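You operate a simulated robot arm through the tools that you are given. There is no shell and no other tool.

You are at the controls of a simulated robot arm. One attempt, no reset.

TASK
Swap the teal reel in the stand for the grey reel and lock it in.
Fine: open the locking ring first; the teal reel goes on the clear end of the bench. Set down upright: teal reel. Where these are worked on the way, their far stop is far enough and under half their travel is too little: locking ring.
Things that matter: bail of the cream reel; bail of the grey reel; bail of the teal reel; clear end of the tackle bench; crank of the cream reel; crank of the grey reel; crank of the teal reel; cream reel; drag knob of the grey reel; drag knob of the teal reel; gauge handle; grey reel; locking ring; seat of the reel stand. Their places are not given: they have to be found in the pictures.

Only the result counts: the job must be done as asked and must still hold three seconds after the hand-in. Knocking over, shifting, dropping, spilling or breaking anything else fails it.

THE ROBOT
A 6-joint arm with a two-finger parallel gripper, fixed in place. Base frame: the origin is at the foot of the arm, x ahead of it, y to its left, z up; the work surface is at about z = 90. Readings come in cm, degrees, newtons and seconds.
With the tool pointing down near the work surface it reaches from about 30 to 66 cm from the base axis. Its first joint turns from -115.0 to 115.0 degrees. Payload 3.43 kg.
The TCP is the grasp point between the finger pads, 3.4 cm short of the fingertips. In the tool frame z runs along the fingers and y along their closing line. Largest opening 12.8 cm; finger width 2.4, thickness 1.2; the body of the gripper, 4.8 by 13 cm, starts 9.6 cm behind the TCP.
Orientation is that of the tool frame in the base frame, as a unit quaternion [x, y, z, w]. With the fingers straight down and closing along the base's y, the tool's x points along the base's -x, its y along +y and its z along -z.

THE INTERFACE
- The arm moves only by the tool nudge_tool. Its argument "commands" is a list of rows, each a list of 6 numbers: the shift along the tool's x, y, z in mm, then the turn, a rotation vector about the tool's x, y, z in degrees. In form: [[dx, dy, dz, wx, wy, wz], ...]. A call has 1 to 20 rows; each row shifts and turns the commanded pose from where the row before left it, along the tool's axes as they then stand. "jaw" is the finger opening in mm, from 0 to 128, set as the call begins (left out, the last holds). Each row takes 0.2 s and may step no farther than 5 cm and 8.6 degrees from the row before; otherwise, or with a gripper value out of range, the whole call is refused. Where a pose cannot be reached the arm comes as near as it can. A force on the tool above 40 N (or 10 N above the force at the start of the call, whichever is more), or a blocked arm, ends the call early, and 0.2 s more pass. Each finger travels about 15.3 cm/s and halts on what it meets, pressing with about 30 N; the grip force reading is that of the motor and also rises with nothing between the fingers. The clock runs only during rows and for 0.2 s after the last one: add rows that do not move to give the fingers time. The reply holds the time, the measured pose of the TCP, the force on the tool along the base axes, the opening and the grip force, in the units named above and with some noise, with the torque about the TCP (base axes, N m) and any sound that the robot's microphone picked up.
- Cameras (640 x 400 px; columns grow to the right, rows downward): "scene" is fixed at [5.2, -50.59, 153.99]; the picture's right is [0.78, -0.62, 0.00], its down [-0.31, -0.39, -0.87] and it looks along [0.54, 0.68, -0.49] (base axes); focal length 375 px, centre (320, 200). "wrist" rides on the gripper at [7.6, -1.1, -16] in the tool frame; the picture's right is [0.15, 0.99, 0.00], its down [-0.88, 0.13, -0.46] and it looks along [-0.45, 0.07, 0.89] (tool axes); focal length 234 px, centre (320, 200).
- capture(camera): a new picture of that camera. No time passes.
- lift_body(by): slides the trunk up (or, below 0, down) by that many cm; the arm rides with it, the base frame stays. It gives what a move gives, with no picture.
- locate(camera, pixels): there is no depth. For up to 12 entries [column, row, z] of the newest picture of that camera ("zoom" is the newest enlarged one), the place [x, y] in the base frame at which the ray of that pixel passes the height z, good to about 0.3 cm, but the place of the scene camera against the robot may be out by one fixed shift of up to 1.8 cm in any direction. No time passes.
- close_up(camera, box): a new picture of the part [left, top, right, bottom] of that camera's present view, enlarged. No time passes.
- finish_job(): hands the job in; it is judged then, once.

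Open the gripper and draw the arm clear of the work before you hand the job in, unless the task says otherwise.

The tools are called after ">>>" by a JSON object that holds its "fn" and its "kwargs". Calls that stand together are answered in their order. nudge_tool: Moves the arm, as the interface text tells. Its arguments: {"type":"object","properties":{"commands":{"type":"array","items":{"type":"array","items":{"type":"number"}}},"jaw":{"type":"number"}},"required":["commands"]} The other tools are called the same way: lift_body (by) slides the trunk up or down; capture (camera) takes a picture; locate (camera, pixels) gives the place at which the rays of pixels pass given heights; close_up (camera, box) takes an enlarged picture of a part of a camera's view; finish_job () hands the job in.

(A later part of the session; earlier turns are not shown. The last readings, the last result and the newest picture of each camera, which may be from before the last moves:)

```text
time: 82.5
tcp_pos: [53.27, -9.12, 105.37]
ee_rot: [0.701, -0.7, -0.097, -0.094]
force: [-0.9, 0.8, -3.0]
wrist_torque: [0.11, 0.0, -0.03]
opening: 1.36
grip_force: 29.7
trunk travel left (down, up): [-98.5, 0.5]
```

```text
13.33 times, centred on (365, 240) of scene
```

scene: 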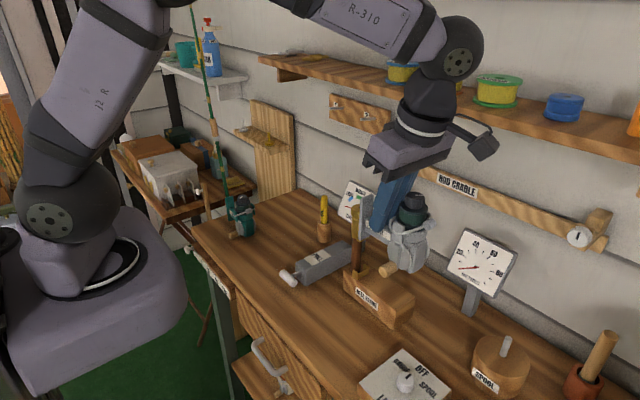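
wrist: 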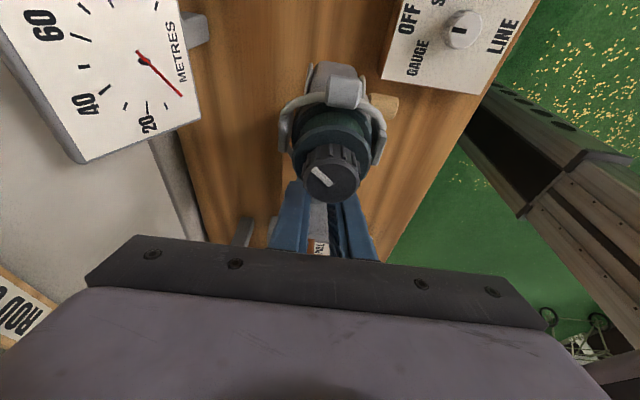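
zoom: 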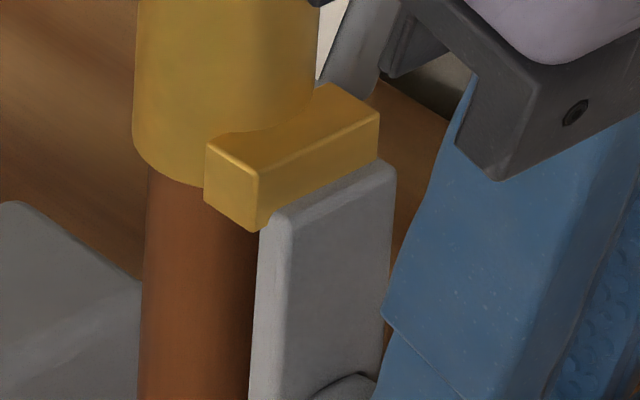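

Still free; the foot is now above the pocket, passing under the hood block. Advance another 4 mm.

>>> {"fn": "nudge_tool", "kwargs": {"commands": [[-1.93, 0, 0.53, 0, 0, 0], [-1.93, 0, 0.53, 0, 0, 0], [0, 0, 0, 0, 0, 0]]}}

>>> {"fn": "close_up", "kwargs": {"camera": "scene", "box": [345, 245, 375, 285]}}

>>> {"fn": "close_up", "kwargs": {"camera": "scene", "box": [350, 225, 380, 255]}}

```text
time: 83.3
tcp_pos: [53.25, -8.76, 105.4]
ee_rot: [-0.7, 0.702, 0.096, 0.094]
force: [-0.1, 0.4, -4.2]
wrist_torque: [0.12, 0.01, 0.01]
opening: 1.36
grip_force: 30.0
trunk travel left (down, up): [-98.5, 0.5]
```

```text
10.00 times, centred on (360, 265) of scene
```

zoom: 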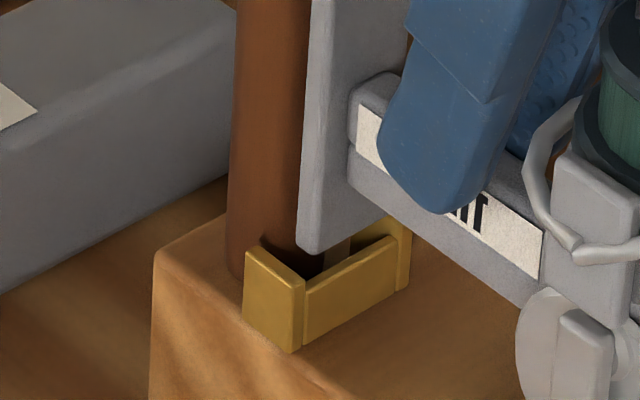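

```text
13.33 times, centred on (365, 240) of scene
```

zoom: 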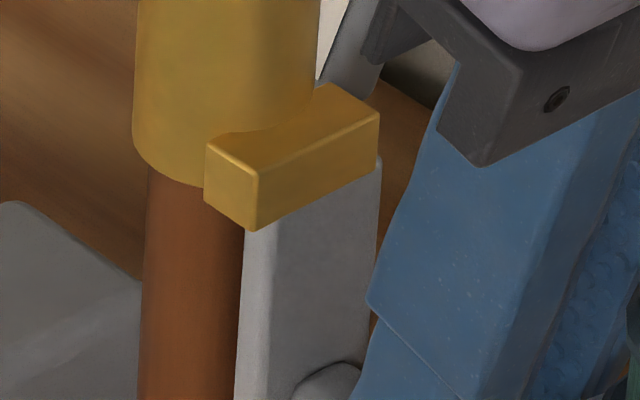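

Foot is under the hood and above the pocket at the same TCP y as teal had when seated (-8.76). Lower gently in 1.5 mm steps to feel for entry.

>>> {"fn": "nudge_tool", "kwargs": {"commands": [[0.4, 0, 1.45, 0, 0, 0], [0.4, 0, 1.45, 0, 0, 0], [0.4, 0, 1.45, 0, 0, 0], [0, 0, 0, 0, 0, 0]]}}

>>> {"fn": "close_up", "kwargs": {"camera": "scene", "box": [345, 245, 375, 285]}}

```text
time: 84.3
tcp_pos: [53.23, -8.93, 105.14]
ee_rot: [-0.7, 0.701, 0.095, 0.095]
force: [-2.9, -3.5, 17.5]
wrist_torque: [0.75, -0.09, 0.09]
opening: 1.39
grip_force: 30.0
trunk travel left (down, up): [-98.5, 0.5]
```

```text
10.00 times, centred on (360, 265) of scene
```

zoom: 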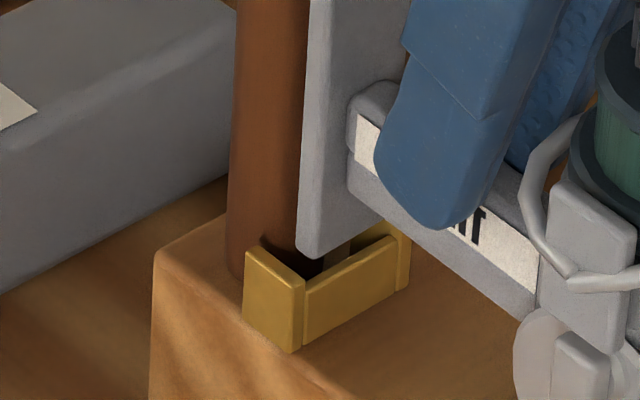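

Contact +21 N; the torque places it at about x≈54.7, y≈-4.6 – the foot's +x edge on the +x arm of the pocket. Raise 3 mm, shift -2 mm in x, and try again.

>>> {"fn": "nudge_tool", "kwargs": {"commands": [[-0.9, 0, -3.2, 0, 0, 0], [0, 2, 0, 0, 0, 0], [0, 0, 0, 0, 0, 0]]}}

>>> {"fn": "nudge_tool", "kwargs": {"commands": [[0.4, 0, 1.45, 0, 0, 0], [0.4, 0, 1.45, 0, 0, 0], [0.4, 0, 1.45, 0, 0, 0], [0, 0, 0, 0, 0, 0]]}}

>>> {"fn": "close_up", "kwargs": {"camera": "scene", "box": [345, 245, 375, 285]}}

```text
time: 85.1
tcp_pos: [53.1, -8.78, 105.14]
ee_rot: [-0.7, 0.701, 0.097, 0.094]
force: [0.5, -0.4, -2.8]
wrist_torque: [0.14, -0.02, -0.01]
opening: 1.38
grip_force: 29.9
trunk travel left (down, up): [-98.5, 0.5]
```

```text
time: 86.1
tcp_pos: [53.07, -8.7, 105.04]
ee_rot: [-0.7, 0.702, 0.094, 0.095]
force: [-2.3, -2.9, 16.8]
wrist_torque: [0.74, -0.13, 0.07]
opening: 1.37
grip_force: 29.5
trunk travel left (down, up): [-98.5, 0.5]
```

```text
10.00 times, centred on (360, 265) of scene
```

zoom: 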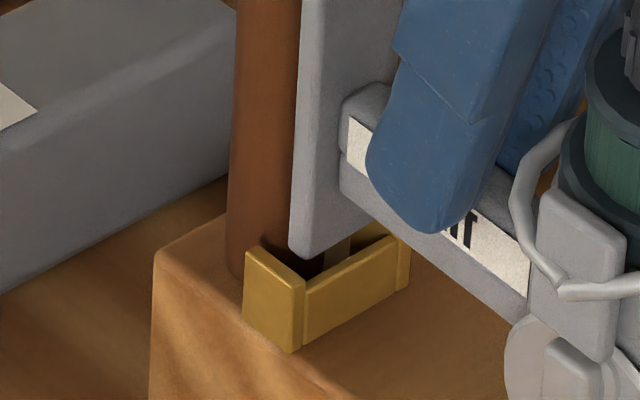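

Still contact with the same pattern – the reel's +x/back foot corner lands on something, so the foot may be slightly yawed or offset. I raise slightly and take very tight close-ups to judge alignment.

>>> {"fn": "nudge_tool", "kwargs": {"commands": [[-0.9, 0, -3.2, 0, 0, 0], [0, 0, 0, 0, 0, 0]]}}

>>> {"fn": "close_up", "kwargs": {"camera": "scene", "box": [350, 260, 370, 275]}}

>>> {"fn": "close_up", "kwargs": {"camera": "scene", "box": [350, 240, 385, 275]}}

>>> {"fn": "close_up", "kwargs": {"camera": "wrist", "box": [300, 180, 360, 260]}}

```text
time: 86.7
tcp_pos: [52.85, -8.62, 105.0]
ee_rot: [-0.7, 0.701, 0.098, 0.093]
force: [0.1, 0.7, -3.0]
wrist_torque: [0.11, 0.03, -0.01]
opening: 1.37
grip_force: 29.6
trunk travel left (down, up): [-98.5, 0.5]
```

```text
16.00 times, centred on (360, 268) of scene
```

zoom: 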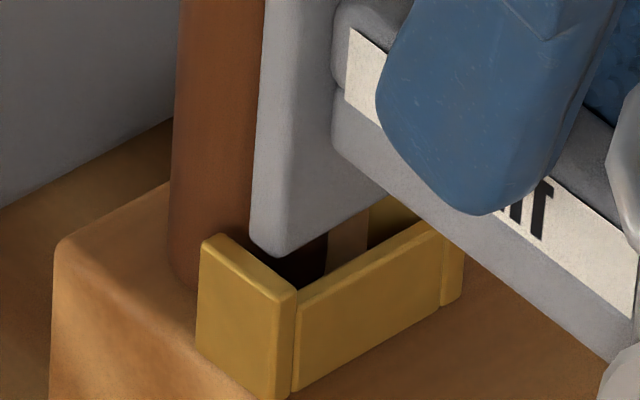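

```text
11.43 times, centred on (368, 258) of scene
```

zoom: 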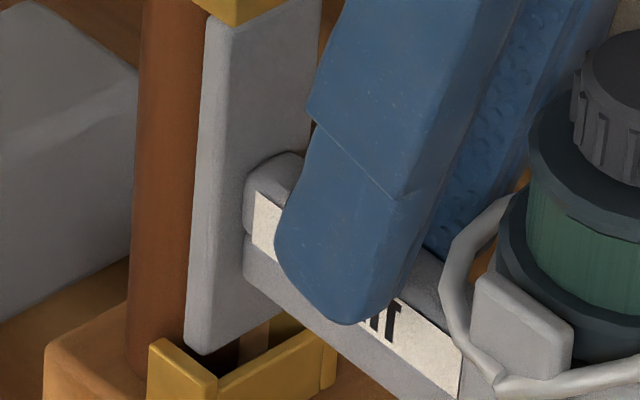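

```text
5.00 times, centred on (330, 220) of wrist
```

zoom: 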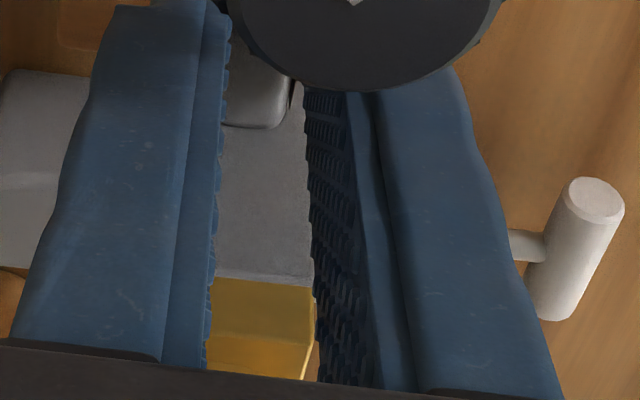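

I need finer geometry: take extreme close-ups on the left and right pocket arms with the foot just above them.

>>> {"fn": "close_up", "kwargs": {"camera": "scene", "box": [351, 264, 363, 272]}}

>>> {"fn": "close_up", "kwargs": {"camera": "scene", "box": [358, 260, 370, 268]}}

```text
16.00 times, centred on (357, 268) of scene
```

zoom: 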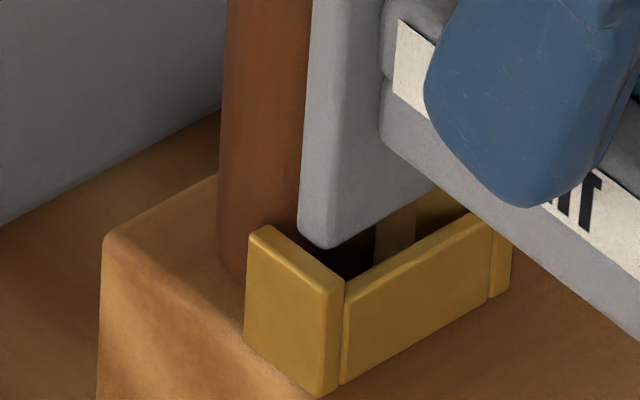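

```text
16.00 times, centred on (364, 264) of scene
```

zoom: 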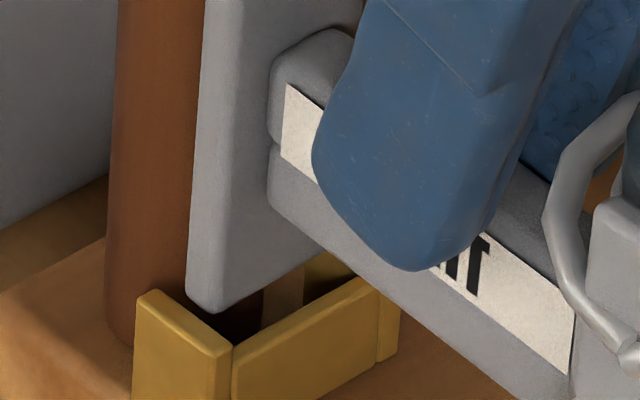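

I'll use locate on the tight view to get consistent coordinates of the pocket corner, foot corner, and stand corner.

>>> {"fn": "locate", "kwargs": {"camera": "zoom", "pixels": [[228, 352, 97], [228, 352, 98], [228, 352, 99], [213, 312, 97], [213, 312, 98], [213, 312, 99], [137, 298, 98], [377, 272, 98]]}}

>>> {"fn": "locate", "kwargs": {"camera": "scene", "pixels": [[359.3, 207.8, 113.0], [359.3, 207.8, 113.8], [344.5, 290, 90], [385, 321, 96], [412, 307, 96], [350, 270, 96]]}}

>>> {"fn": "close_up", "kwargs": {"camera": "scene", "box": [335, 255, 425, 335]}}

```text
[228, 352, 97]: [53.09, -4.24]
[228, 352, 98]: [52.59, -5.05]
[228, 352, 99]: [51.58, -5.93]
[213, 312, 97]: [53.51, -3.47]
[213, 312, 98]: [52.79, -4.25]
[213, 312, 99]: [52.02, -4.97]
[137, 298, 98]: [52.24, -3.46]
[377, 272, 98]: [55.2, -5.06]
```

```text
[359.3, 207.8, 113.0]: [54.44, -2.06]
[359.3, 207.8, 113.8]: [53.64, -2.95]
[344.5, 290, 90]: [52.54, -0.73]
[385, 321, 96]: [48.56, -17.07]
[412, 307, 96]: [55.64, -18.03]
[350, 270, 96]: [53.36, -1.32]
```

```text
5.00 times, centred on (380, 295) of scene
```

zoom: 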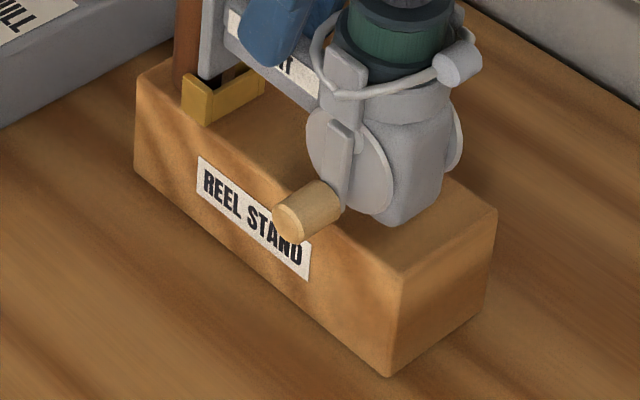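

The wrist view shows the hood block's -x end near zoom (315,285). I'll locate this with the wrist camera, which has no fixed shift, to get the hood/pocket x position relative to the tool.

>>> {"fn": "close_up", "kwargs": {"camera": "wrist", "box": [300, 200, 360, 250]}}

>>> {"fn": "locate", "kwargs": {"camera": "wrist", "pixels": [[329, 237, 108], [329, 237, 110], [329, 237, 108], [329, 237, 110], [326.6, 255.6, 110], [326.6, 255.6, 108]]}}

```text
8.00 times, centred on (330, 225) of wrist
```

zoom: 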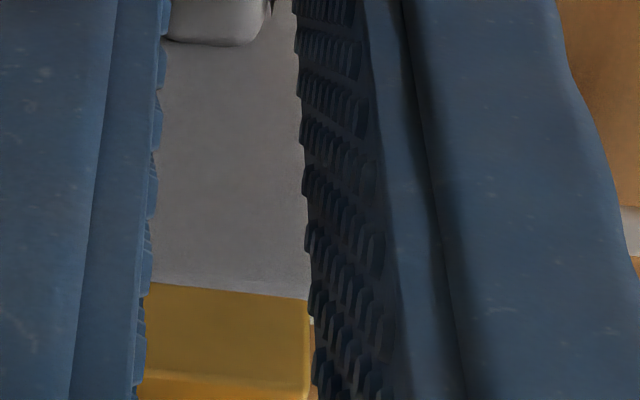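

```text
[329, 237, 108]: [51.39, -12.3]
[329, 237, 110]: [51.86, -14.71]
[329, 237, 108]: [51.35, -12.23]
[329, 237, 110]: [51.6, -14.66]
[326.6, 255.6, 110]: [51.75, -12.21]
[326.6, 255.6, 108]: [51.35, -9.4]
```

The "wrist" locate used an older capture; redo with the fresh zoom.

>>> {"fn": "locate", "kwargs": {"camera": "zoom", "pixels": [[311, 303, 106], [311, 303, 107], [311, 303, 108], [311, 303, 106], [311, 303, 107], [311, 303, 108], [305, 385, 108], [305, 385, 109], [305, 385, 110], [235, 290, 107], [235, 290, 107]]}}

```text
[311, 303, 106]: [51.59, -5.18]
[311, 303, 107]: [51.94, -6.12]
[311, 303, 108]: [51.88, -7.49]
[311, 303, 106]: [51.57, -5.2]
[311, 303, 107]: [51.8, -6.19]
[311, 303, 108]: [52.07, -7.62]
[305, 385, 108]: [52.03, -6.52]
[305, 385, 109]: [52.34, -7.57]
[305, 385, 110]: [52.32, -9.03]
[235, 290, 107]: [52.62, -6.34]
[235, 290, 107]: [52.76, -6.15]
```

Geometry from image suggests the foot should rather be more to +x. I probe: shift +4 mm in x (to ≈53.4) and press down lightly.

>>> {"fn": "nudge_tool", "kwargs": {"commands": [[0, -2, 0, 0, 0, 0], [0, -2, 0, 0, 0, 0], [0, 0, 0, 0, 0, 0]]}}

>>> {"fn": "nudge_tool", "kwargs": {"commands": [[0.4, 0, 1.45, 0, 0, 0], [0.4, 0, 1.45, 0, 0, 0], [0, 0, 0, 0, 0, 0]]}}

>>> {"fn": "close_up", "kwargs": {"camera": "scene", "box": [350, 258, 374, 274]}}

```text
time: 87.5
tcp_pos: [53.4, -8.67, 105.05]
ee_rot: [-0.701, 0.701, 0.097, 0.095]
force: [0.4, -0.4, -2.2]
wrist_torque: [0.1, -0.03, 0.01]
opening: 1.36
grip_force: 30.1
trunk travel left (down, up): [-98.5, 0.5]
```

```text
time: 88.3
tcp_pos: [53.34, -8.79, 105.0]
ee_rot: [-0.7, 0.701, 0.096, 0.096]
force: [1.3, 0.4, 11.5]
wrist_torque: [0.76, -0.21, -0.04]
opening: 1.35
grip_force: 29.6
trunk travel left (down, up): [-98.5, 0.5]
```

```text
16.00 times, centred on (362, 266) of scene
```

zoom: 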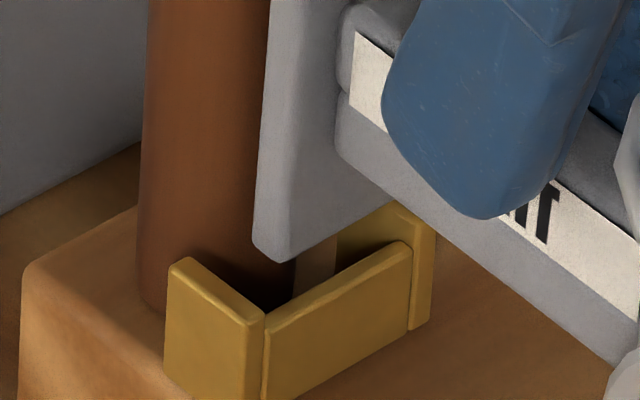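

Contact points in the three probes cluster at the +x arm (x≈54.2), and the images say the window for TCP x is about 52.9–53.0. Raise, shift to x≈52.95, and average several readings.

>>> {"fn": "nudge_tool", "kwargs": {"commands": [[-0.9, 0, -3.2, 0, 0, 0], [0, 4.2, 0, 0, 0, 0], [0, 0, 0, 0, 0, 0]]}}

>>> {"fn": "nudge_tool", "kwargs": {"commands": [[0, 0, 0, 0, 0, 0]]}}

>>> {"fn": "nudge_tool", "kwargs": {"commands": [[0, 0, 0, 0, 0, 0]]}}

>>> {"fn": "close_up", "kwargs": {"camera": "scene", "box": [350, 258, 374, 274]}}

```text
time: 89.1
tcp_pos: [53.02, -8.7, 105.2]
ee_rot: [-0.7, 0.701, 0.097, 0.093]
force: [-0.1, 0.0, -3.4]
wrist_torque: [0.13, -0.02, 0.0]
opening: 1.37
grip_force: 29.9
trunk travel left (down, up): [-98.5, 0.5]
```

```text
time: 89.5
tcp_pos: [53.08, -8.75, 105.44]
ee_rot: [-0.7, 0.702, 0.097, 0.094]
force: [0.2, 0.5, -2.0]
wrist_torque: [0.15, 0.01, -0.02]
opening: 1.36
grip_force: 30.2
trunk travel left (down, up): [-98.5, 0.5]
```

```text
time: 89.9
tcp_pos: [53.04, -8.83, 105.35]
ee_rot: [-0.7, 0.701, 0.098, 0.094]
force: [-0.1, -0.1, -3.2]
wrist_torque: [0.12, -0.03, 0.0]
opening: 1.36
grip_force: 29.8
trunk travel left (down, up): [-98.5, 0.5]
```

```text
16.00 times, centred on (362, 266) of scene
```

zoom: 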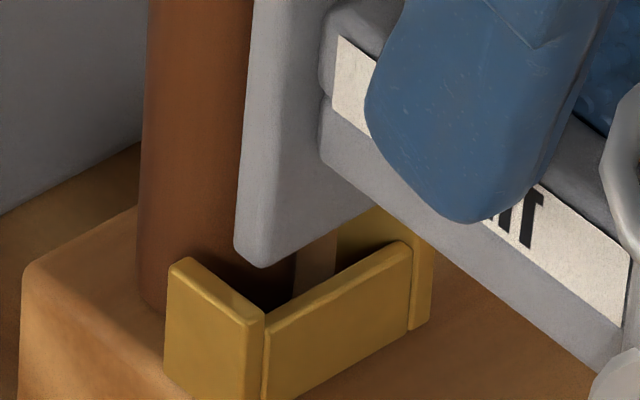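

Now at x≈53.05, y≈-8.76, z≈105.3, with the foot well centred. Lower slowly 3 mm and check.

>>> {"fn": "nudge_tool", "kwargs": {"commands": [[0.4, 0, 1.45, 0, 0, 0], [0.4, 0, 1.45, 0, 0, 0], [0.27, 0, 0.97, 0, 0, 0], [0, 0, 0, 0, 0, 0]]}}

```text
time: 90.9
tcp_pos: [53.13, -8.72, 104.81]
ee_rot: [-0.701, 0.701, 0.097, 0.094]
force: [0.1, 0.9, -2.6]
wrist_torque: [0.12, -0.03, -0.03]
opening: 1.37
grip_force: 29.8
trunk travel left (down, up): [-98.5, 0.5]
```

No contact at z=104.8 — lower than where it was blocked before. Continue down in small steps.

>>> {"fn": "nudge_tool", "kwargs": {"commands": [[0.27, 0, 0.97, 0, 0, 0], [0.27, 0, 0.97, 0, 0, 0], [0, 0, 0, 0, 0, 0]]}}

>>> {"fn": "close_up", "kwargs": {"camera": "scene", "box": [350, 258, 374, 274]}}

```text
time: 91.7
tcp_pos: [53.15, -8.68, 104.55]
ee_rot: [-0.7, 0.701, 0.096, 0.094]
force: [-0.4, 0.4, -2.5]
wrist_torque: [0.14, -0.03, -0.01]
opening: 1.37
grip_force: 29.6
trunk travel left (down, up): [-98.5, 0.5]
```

```text
16.00 times, centred on (362, 266) of scene
```

zoom: 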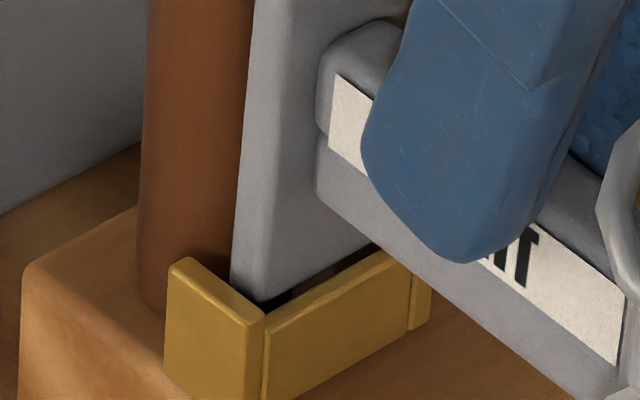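

The foot is entering the pocket. Continue lowering toward z≈103.3.

>>> {"fn": "nudge_tool", "kwargs": {"commands": [[0.4, 0, 1.45, 0, 0, 0], [0.4, 0, 1.45, 0, 0, 0], [0.4, 0, 1.45, 0, 0, 0], [0, 0, 0, 0, 0, 0]]}}

>>> {"fn": "close_up", "kwargs": {"camera": "scene", "box": [350, 258, 374, 274]}}

```text
time: 92.7
tcp_pos: [53.07, -8.73, 104.13]
ee_rot: [-0.7, 0.701, 0.096, 0.095]
force: [0.4, -0.3, -3.2]
wrist_torque: [0.13, -0.01, 0.02]
opening: 1.35
grip_force: 29.6
trunk travel left (down, up): [-98.5, 0.5]
```

```text
16.00 times, centred on (362, 266) of scene
```

zoom: 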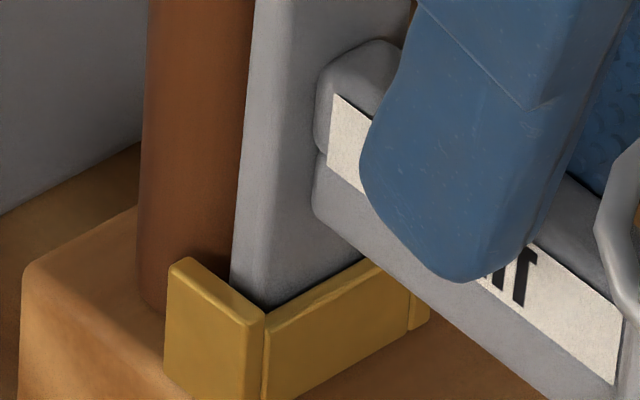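

Sliding in freely. Keep lowering to the seat.

>>> {"fn": "nudge_tool", "kwargs": {"commands": [[0.4, 0, 1.45, 0, 0, 0], [0.4, 0, 1.45, 0, 0, 0], [0.4, 0, 1.45, 0, 0, 0], [0, 0, 0, 0, 0, 0]]}}

>>> {"fn": "nudge_tool", "kwargs": {"commands": [[0.4, 0, 1.45, 0, 0, 0], [0.27, 0, 0.97, 0, 0, 0], [0, 0, 0, 0, 0, 0]]}}

>>> {"fn": "close_up", "kwargs": {"camera": "scene", "box": [345, 225, 425, 310]}}

```text
time: 93.7
tcp_pos: [53.0, -8.71, 103.81]
ee_rot: [-0.7, 0.702, 0.096, 0.094]
force: [0.0, 0.0, -2.4]
wrist_torque: [0.12, 0.01, 0.01]
opening: 1.39
grip_force: 29.9
trunk travel left (down, up): [-98.5, 0.5]
```

```text
time: 94.5
tcp_pos: [53.08, -8.77, 103.72]
ee_rot: [-0.7, 0.701, 0.096, 0.094]
force: [-0.3, -0.2, 0.1]
wrist_torque: [-0.09, 0.07, -0.01]
opening: 1.37
grip_force: 30.1
trunk travel left (down, up): [-98.5, 0.5]
```

```text
4.71 times, centred on (385, 268) of scene
```

zoom: 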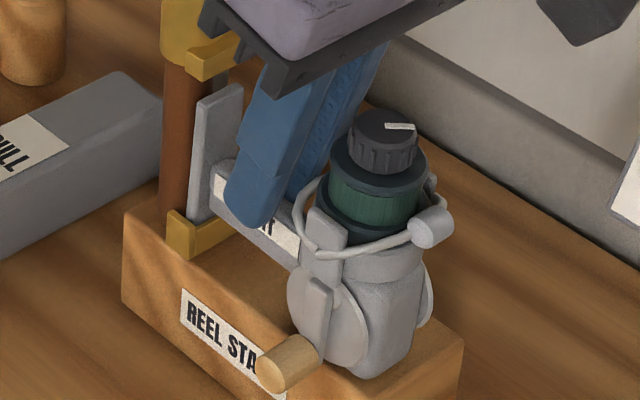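

Contact now at z≈103.7: weight supported, torque suggests the body's -y bottom edge touches the stand top. I compare with teal's seated appearance using the same crop.

>>> {"fn": "close_up", "kwargs": {"camera": "scene", "box": [340, 220, 420, 310]}}

>>> {"fn": "close_up", "kwargs": {"camera": "scene", "box": [345, 220, 385, 290]}}

>>> {"fn": "close_up", "kwargs": {"camera": "scene", "box": [345, 235, 420, 310]}}

```text
4.44 times, centred on (380, 265) of scene
```

zoom: 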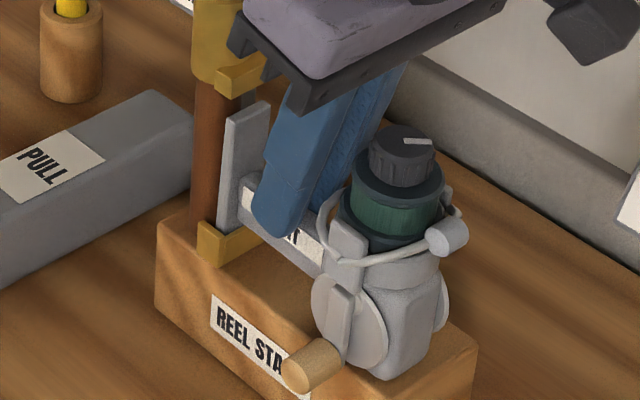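

```text
5.71 times, centred on (365, 255) of scene
```

zoom: 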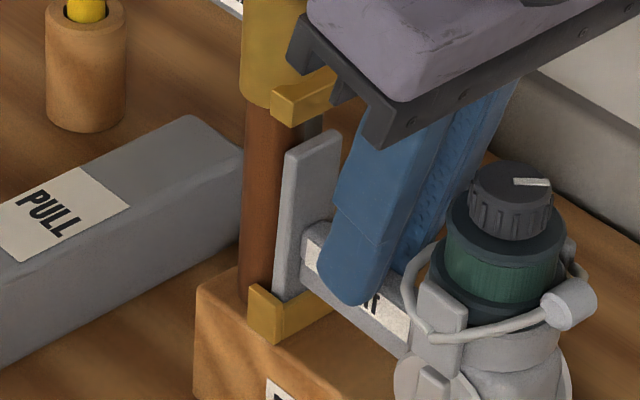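

```text
5.33 times, centred on (382, 272) of scene
```

zoom: 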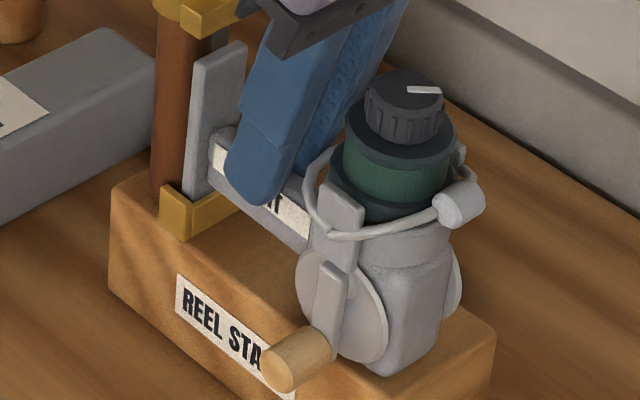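

Grey's foot is ≈0.5–0.7 cm higher than teal's seated foot while the body is at stand level: the reel got pitched ~3.5° in the grip by the earlier contacts. I check this in the wrist view against the earlier pointer position.

>>> {"fn": "close_up", "kwargs": {"camera": "wrist", "box": [260, 150, 400, 260]}}

>>> {"fn": "close_up", "kwargs": {"camera": "scene", "box": [350, 258, 374, 274]}}

```text
3.64 times, centred on (330, 205) of wrist
```

zoom: 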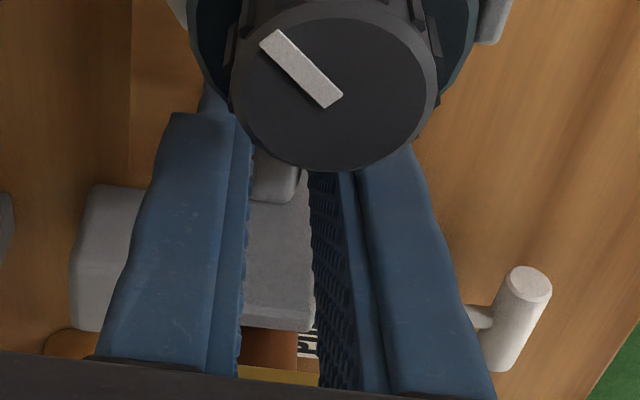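

```text
16.00 times, centred on (362, 266) of scene
```

zoom: 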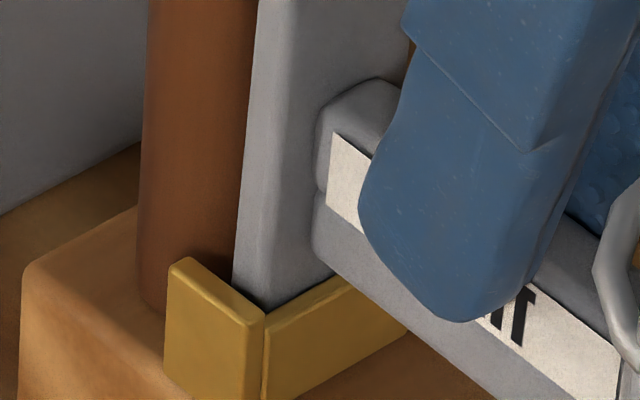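

The knob shifted in the wrist view consistent with ~2–3° body-down slip. I rotate the tool back (+3° about tool y, lowering the foot end) while shifting +4.5 mm in y, in three small rows.

>>> {"fn": "nudge_tool", "kwargs": {"commands": [[-1.45, 0, 0.4, 0, 1, 0], [-1.45, 0, 0.4, 0, 1, 0], [-1.45, 0, 0.4, 0, 1, 0], [0, 0, 0, 0, 0, 0]]}}

>>> {"fn": "close_up", "kwargs": {"camera": "scene", "box": [345, 220, 385, 290]}}

>>> {"fn": "close_up", "kwargs": {"camera": "scene", "box": [350, 258, 374, 274]}}

```text
time: 95.5
tcp_pos: [53.1, -8.41, 103.44]
ee_rot: [0.703, -0.703, -0.078, -0.074]
force: [-0.9, -0.1, -4.1]
wrist_torque: [0.12, 0.01, -0.01]
opening: 1.35
grip_force: 30.3
trunk travel left (down, up): [-98.5, 0.5]
```

```text
5.71 times, centred on (365, 255) of scene
```

zoom: 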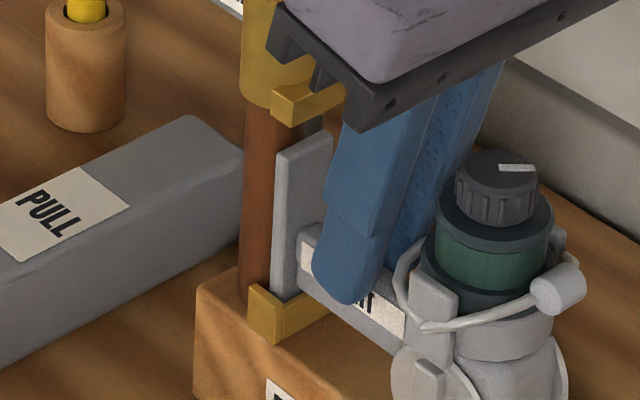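

```text
16.00 times, centred on (362, 266) of scene
```

zoom: 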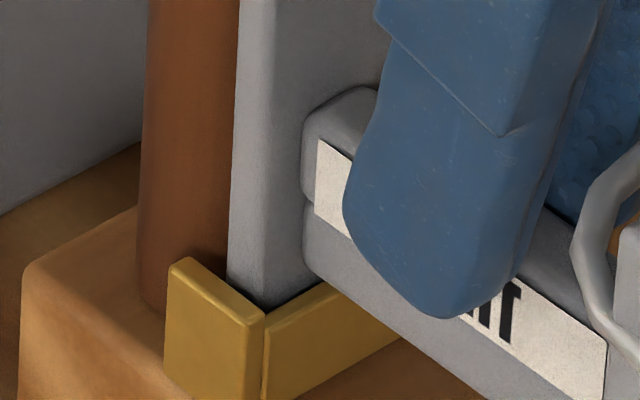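

Now upright and hanging free, matching teal's seated outline horizontally, ~0.3–0.5 cm high. Lower in 1 mm steps.

>>> {"fn": "nudge_tool", "kwargs": {"commands": [[0.25, 0, 0.97, 0, 0, 0], [0.25, 0, 0.97, 0, 0, 0], [0, 0, 0, 0, 0, 0]]}}

>>> {"fn": "nudge_tool", "kwargs": {"commands": [[0.25, 0, 0.97, 0, 0, 0], [0, 0, 0, 0, 0, 0]]}}

```text
time: 96.3
tcp_pos: [53.0, -8.4, 103.26]
ee_rot: [-0.702, 0.704, 0.078, 0.076]
force: [-1.2, -0.6, -0.1]
wrist_torque: [0.23, 0.07, 0.02]
opening: 1.36
grip_force: 29.9
trunk travel left (down, up): [-98.5, 0.5]
```

```text
time: 96.9
tcp_pos: [53.06, -8.39, 103.27]
ee_rot: [-0.702, 0.704, 0.077, 0.077]
force: [2.2, -0.4, 8.4]
wrist_torque: [0.65, -0.03, -0.12]
opening: 1.37
grip_force: 29.9
trunk travel left (down, up): [-98.5, 0.5]
```

Foot bottom now rests on the pocket floor at TCP z≈103.27, exactly the height expected for a seated reel, and the outline matches teal's. Compare one more time visually before releasing.

>>> {"fn": "nudge_tool", "kwargs": {"commands": [[-0.2, 0, -0.8, 0, 0, 0], [0, 0, 0, 0, 0, 0]]}}

>>> {"fn": "close_up", "kwargs": {"camera": "scene", "box": [345, 220, 385, 290]}}

>>> {"fn": "close_up", "kwargs": {"camera": "scene", "box": [345, 235, 420, 310]}}

>>> {"fn": "close_up", "kwargs": {"camera": "scene", "box": [350, 225, 380, 255]}}

```text
time: 97.5
tcp_pos: [52.93, -8.35, 103.23]
ee_rot: [-0.702, 0.704, 0.076, 0.076]
force: [4.1, -0.3, 7.3]
wrist_torque: [0.59, -0.16, -0.16]
opening: 1.37
grip_force: 29.7
trunk travel left (down, up): [-98.5, 0.5]
```

```text
5.71 times, centred on (365, 255) of scene
```

zoom: 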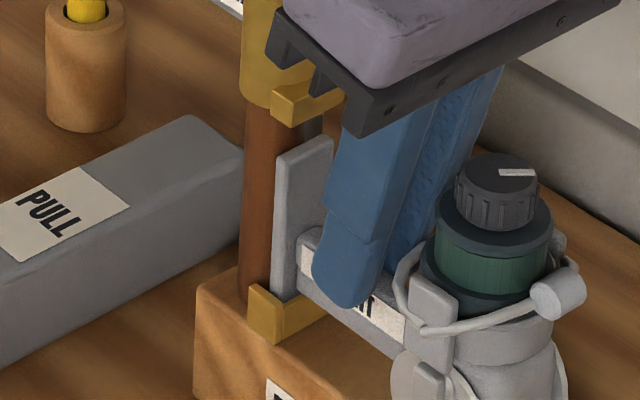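

```text
5.33 times, centred on (382, 272) of scene
```

zoom: 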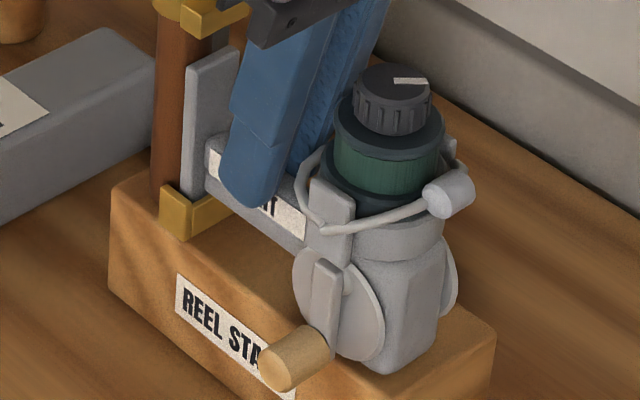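

```text
13.33 times, centred on (365, 240) of scene
```

zoom: 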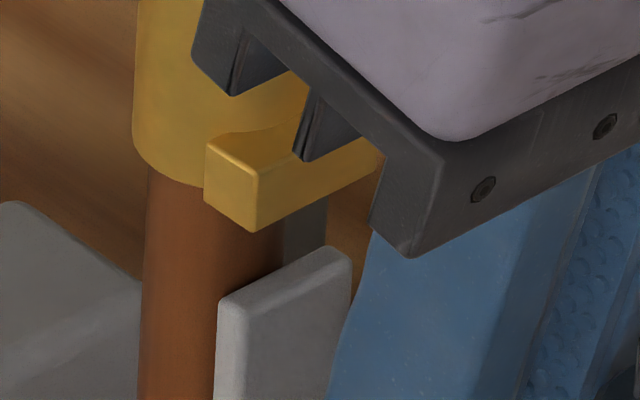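

The outline matches teal's seated pose nearly pixel for pixel. Open the fingers and check that the reel stays put.

>>> {"fn": "nudge_tool", "kwargs": {"commands": [[0, 0, 0, 0, 0, 0], [0, 0, 0, 0, 0, 0], [0, 0, 0, 0, 0, 0], [0, 0, 0, 0, 0, 0]], "jaw": 40}}

>>> {"fn": "close_up", "kwargs": {"camera": "scene", "box": [345, 235, 420, 310]}}

>>> {"fn": "close_up", "kwargs": {"camera": "scene", "box": [350, 225, 380, 255]}}

>>> {"fn": "close_up", "kwargs": {"camera": "wrist", "box": [250, 110, 400, 270]}}

```text
time: 98.5
tcp_pos: [52.95, -8.42, 103.35]
ee_rot: [-0.702, 0.703, 0.078, 0.076]
force: [0.8, 0.1, -0.1]
wrist_torque: [0.01, 0.03, 0.02]
opening: 4.01
grip_force: 0.1
trunk travel left (down, up): [-98.5, 0.5]
```

```text
5.33 times, centred on (382, 272) of scene
```

zoom: 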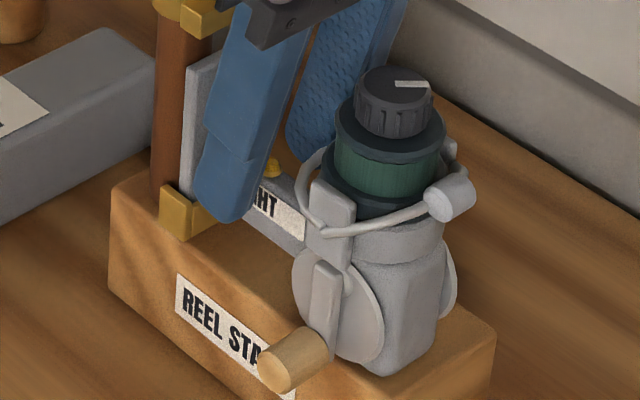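

```text
13.33 times, centred on (365, 240) of scene
```

zoom: 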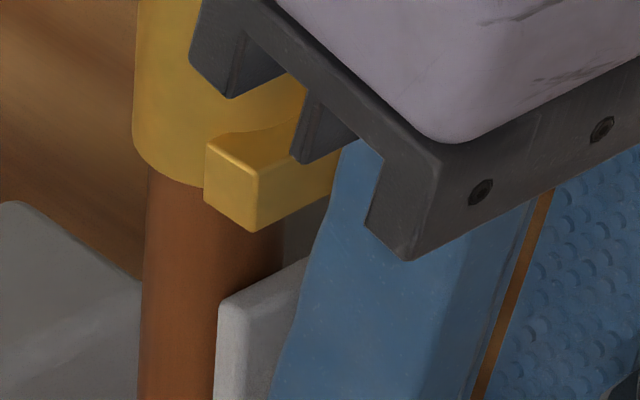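

```text
2.50 times, centred on (325, 190) of wrist
```

zoom: 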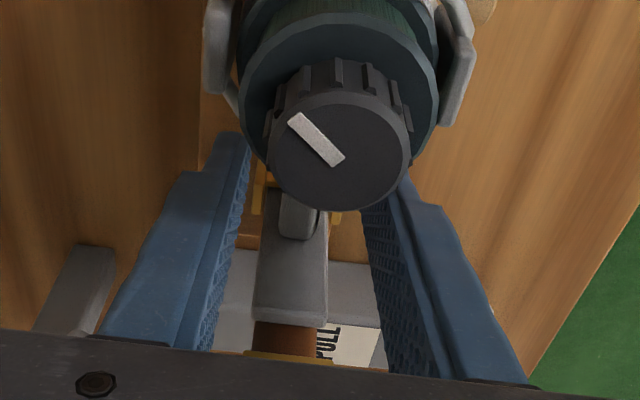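

Reel sits stably in the seat. Withdraw vertically, then retreat and re-level the tool.

>>> {"fn": "nudge_tool", "kwargs": {"commands": [[-2.15, 0, -9.8, 0, 0, 0], [-4.3, 0, -19.5, 0, 0, 0], [-4.3, 0, -19.5, 0, 0, 0], [-6.4, 0, -29.3, 0, 0, 0], [-6.4, 0, -29.3, 0, 0, 0], [-6.4, 10, -29.3, 0, 0, 0], [-6.4, 20, -29.3, 0, 0, 0], [0, 20, 0, 0, 4, 0], [0, 20, 0, 0, 4, 0], [0, 0, 0, 0, 4.4, 0], [0, 0, 0, 0, 0, 0]]}}

>>> {"fn": "capture", "kwargs": {"camera": "scene"}}

>>> {"fn": "close_up", "kwargs": {"camera": "scene", "box": [345, 220, 385, 290]}}

>>> {"fn": "capture", "kwargs": {"camera": "wrist"}}

```text
time: 100.9
tcp_pos: [46.18, -8.4, 120.42]
ee_rot: [-0.707, 0.707, 0.002, -0.001]
force: [-0.1, -1.2, 0.6]
wrist_torque: [0.0, -0.01, -0.01]
opening: 3.95
grip_force: 0.1
trunk travel left (down, up): [-98.5, 0.5]
```

```text
taken
```

scene: 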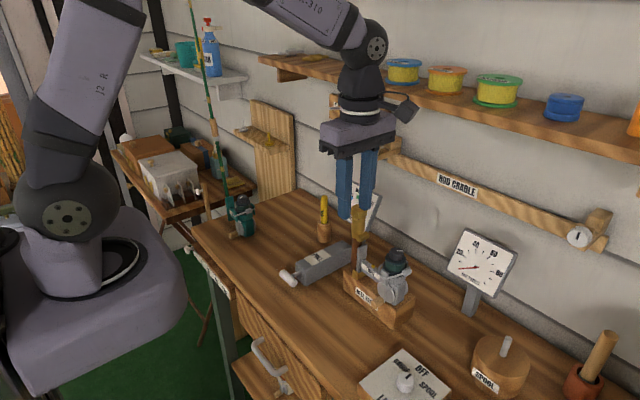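

```text
5.71 times, centred on (365, 255) of scene
```

zoom: 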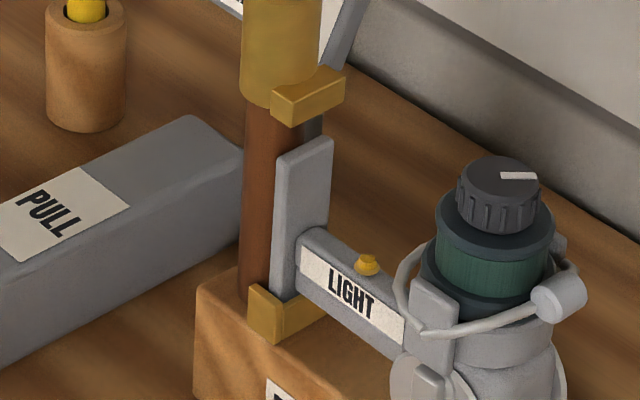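

```text
taken
```

wrist: 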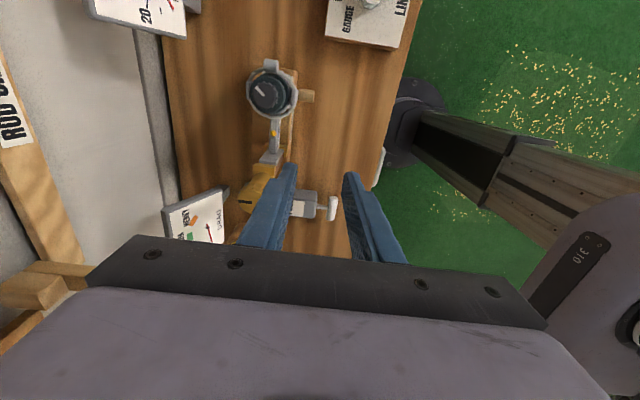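

Everything is as intended; the ring is still open. Now open the jaw to 65 mm and go over the ring (53.05,-2.72) at yaw 90°.

>>> {"fn": "nudge_tool", "kwargs": {"commands": [[-19, -23, 0, 0, 0, 0], [-19, -23, 0, 0, 0, 0], [-18.8, -22.7, 0, 0, 0, 0], [0, 0, 0, 0, 0, 0]], "jaw": 65}}

>>> {"fn": "capture", "kwargs": {"camera": "wrist"}}

>>> {"fn": "close_up", "kwargs": {"camera": "wrist", "box": [260, 110, 380, 210]}}

>>> {"fn": "close_up", "kwargs": {"camera": "scene", "box": [320, 150, 430, 310]}}

```text
time: 101.9
tcp_pos: [52.91, -2.8, 120.43]
ee_rot: [-0.706, 0.708, 0.002, -0.001]
force: [-0.1, 0.2, 0.1]
wrist_torque: [-0.01, -0.01, 0.0]
opening: 6.51
grip_force: 0.1
trunk travel left (down, up): [-98.5, 0.5]
```

```text
taken
```

wrist: 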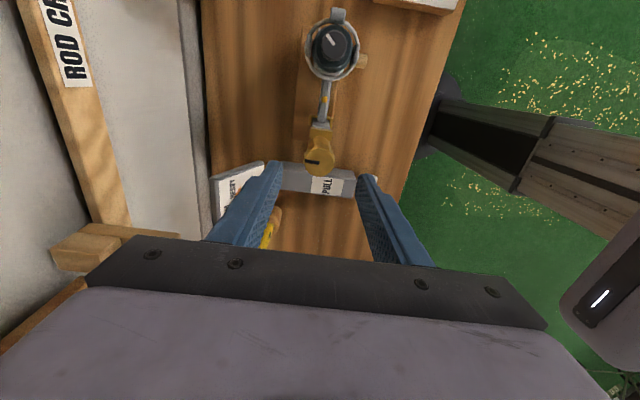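

```text
4.00 times, centred on (320, 160) of wrist
```

zoom: 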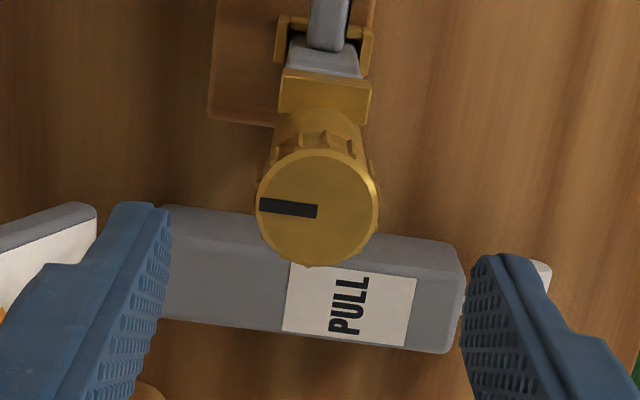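

```text
2.50 times, centred on (375, 230) of scene
```

zoom: 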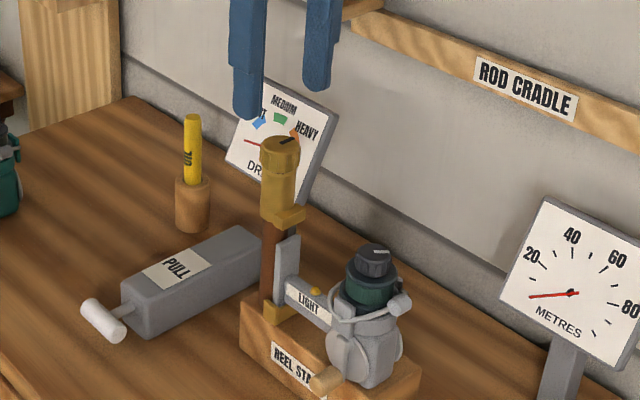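

The hood block, foot and bracket line up. Descend to z≈114.2 around the ring and grip.

>>> {"fn": "nudge_tool", "kwargs": {"commands": [[-0.8, -1.4, 20, 0, 0, 0], [0, 0, 20, 0, 0, 0], [0, 0, 20, 0, 0, 0], [0, 0, 2, 0, 0, 0], [0, 0, 0, 0, 0, 0]]}}

>>> {"fn": "nudge_tool", "kwargs": {"commands": [[0, 0, 0, 0, 0, 0], [0, 0, 0, 0, 0, 0], [0, 0, 0, 0, 0, 0]], "jaw": 20}}

>>> {"fn": "close_up", "kwargs": {"camera": "wrist", "box": [260, 110, 380, 210]}}

>>> {"fn": "close_up", "kwargs": {"camera": "scene", "box": [320, 150, 430, 310]}}

```text
time: 103.1
tcp_pos: [53.05, -2.59, 114.13]
ee_rot: [-0.707, 0.707, 0.001, 0.0]
force: [0.0, 0.7, 0.3]
wrist_torque: [0.03, -0.01, 0.0]
opening: 6.48
grip_force: 0.2
trunk travel left (down, up): [-98.5, 0.5]
```

```text
time: 103.9
tcp_pos: [53.04, -2.55, 114.14]
ee_rot: [-0.706, 0.708, 0.003, -0.001]
force: [-2.9, 0.3, -1.7]
wrist_torque: [-0.04, -0.2, -0.02]
opening: 3.19
grip_force: 45.3
trunk travel left (down, up): [-98.5, 0.5]
```

```text
4.00 times, centred on (320, 160) of wrist
```

zoom: 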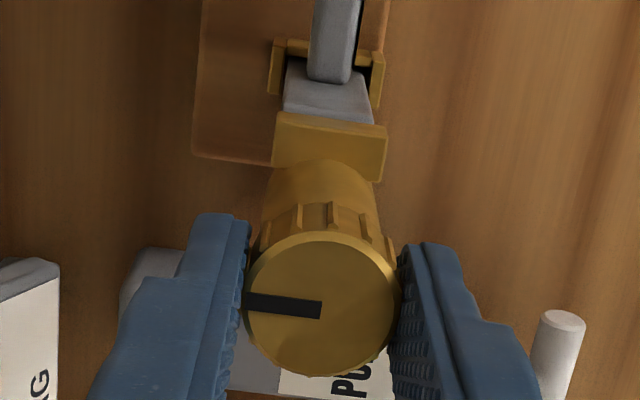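

```text
2.50 times, centred on (375, 230) of scene
```

zoom: 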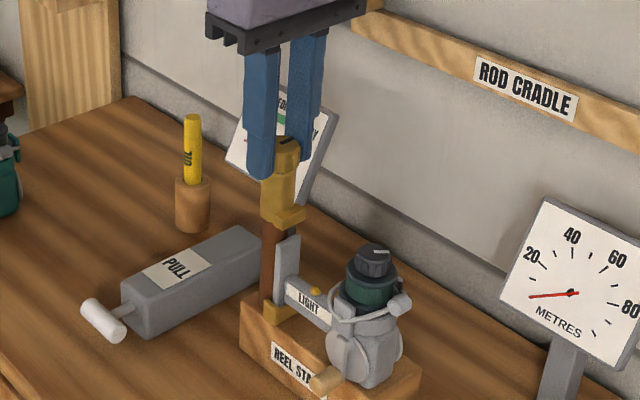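

Ring gripped. Turn clockwise (+wz) 40° and check.

>>> {"fn": "nudge_tool", "kwargs": {"commands": [[0, 0.5, 0, 0, 0, 4], [0, 0, 0, 0, 0, 6], [0, 0, 0, 0, 0, 6], [0, 0, 0, 0, 0, 8], [0, 0, 0, 0, 0, 8], [0, 0, 0, 0, 0, 8], [0, 0, 0, 0, 0, 0]]}}

>>> {"fn": "close_up", "kwargs": {"camera": "wrist", "box": [260, 110, 380, 210]}}

>>> {"fn": "close_up", "kwargs": {"camera": "scene", "box": [345, 190, 425, 300]}}

```text
time: 105.5
tcp_pos: [53.14, -2.7, 114.11]
ee_rot: [-0.421, 0.907, 0.0, 0.0]
force: [-0.1, -1.2, -2.5]
wrist_torque: [0.76, -1.1, -0.02]
opening: 3.16
grip_force: 44.7
trunk travel left (down, up): [-98.5, 0.5]
```

```text
4.00 times, centred on (320, 160) of wrist
```

zoom: 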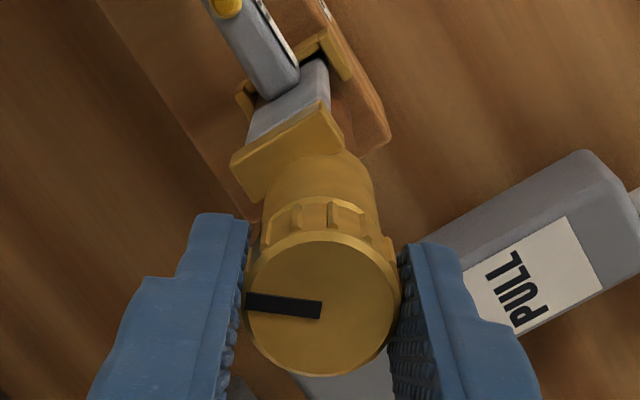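

```text
3.64 times, centred on (385, 245) of scene
```

zoom: 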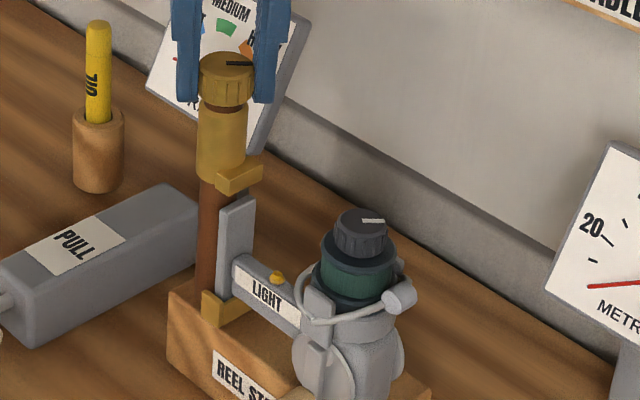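

Ring turns and the hood is descending. Continue clockwise.

>>> {"fn": "nudge_tool", "kwargs": {"commands": [[0, 0, 0, 0, 0, 8], [0, 0, 0, 0, 0, 8], [0, 0, 0, 0, 0, 8], [0, 0, 0, 0, 0, 8], [0, 0, 0, 0, 0, 8], [0, 0, 0, 0, 0, 8], [0, 0, 0, 0, 0, 0]]}}

>>> {"fn": "close_up", "kwargs": {"camera": "wrist", "box": [260, 110, 380, 210]}}

>>> {"fn": "close_up", "kwargs": {"camera": "scene", "box": [345, 190, 425, 300]}}

```text
time: 107.1
tcp_pos: [53.18, -2.73, 114.15]
ee_rot: [-0.016, 1.0, 0.0, -0.002]
force: [4.6, -2.4, -2.2]
wrist_torque: [-0.1, -0.43, 0.0]
opening: 3.2
grip_force: 44.8
trunk travel left (down, up): [-98.5, 0.5]
```

```text
4.00 times, centred on (320, 160) of wrist
```

zoom: 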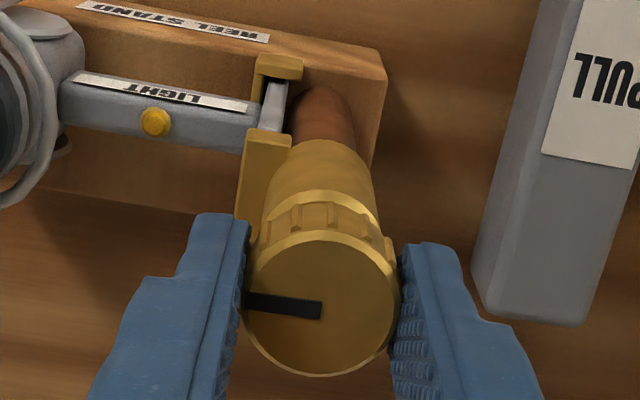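

```text
3.64 times, centred on (385, 245) of scene
```

zoom: 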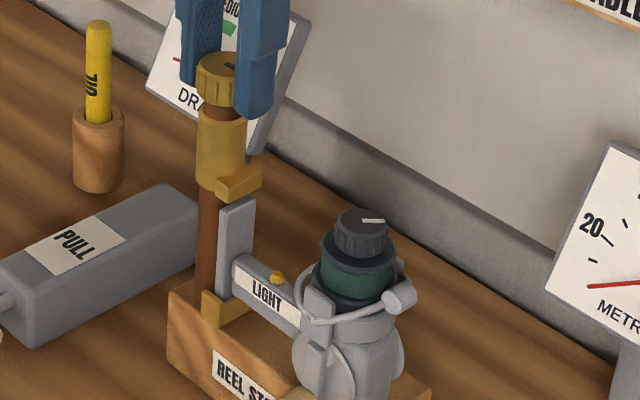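

88° done; the hood is about to reach the foot top. Check alignment closely before continuing.

>>> {"fn": "close_up", "kwargs": {"camera": "scene", "box": [350, 225, 380, 255]}}

>>> {"fn": "nudge_tool", "kwargs": {"commands": [[0, 0, 0, 0, 0, 8], [0, 0, 0, 0, 0, 8], [0, 0, 0, 0, 0, 8], [0, 0, 0, 0, 0, 0]]}}

>>> {"fn": "close_up", "kwargs": {"camera": "scene", "box": [350, 225, 380, 255]}}

```text
13.33 times, centred on (365, 240) of scene
```

zoom: 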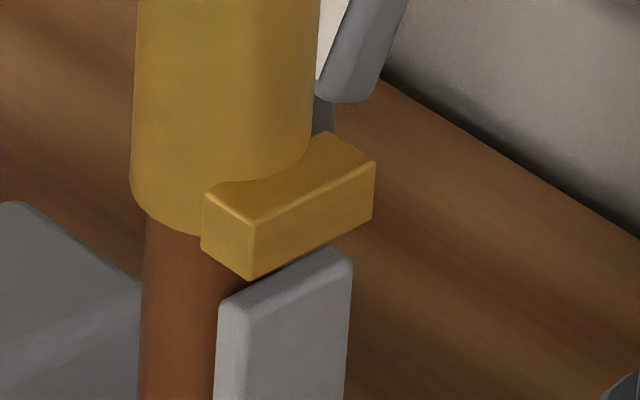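

```text
time: 108.1
tcp_pos: [53.15, -2.72, 114.04]
ee_rot: [0.193, 0.981, 0.001, -0.002]
force: [2.9, -3.4, -0.9]
wrist_torque: [-0.27, -0.71, 0.0]
opening: 3.19
grip_force: 45.0
trunk travel left (down, up): [-98.5, 0.5]
```

```text
13.33 times, centred on (365, 240) of scene
```

zoom: 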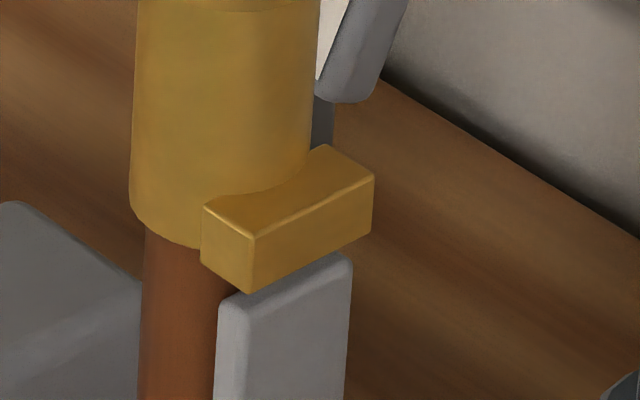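

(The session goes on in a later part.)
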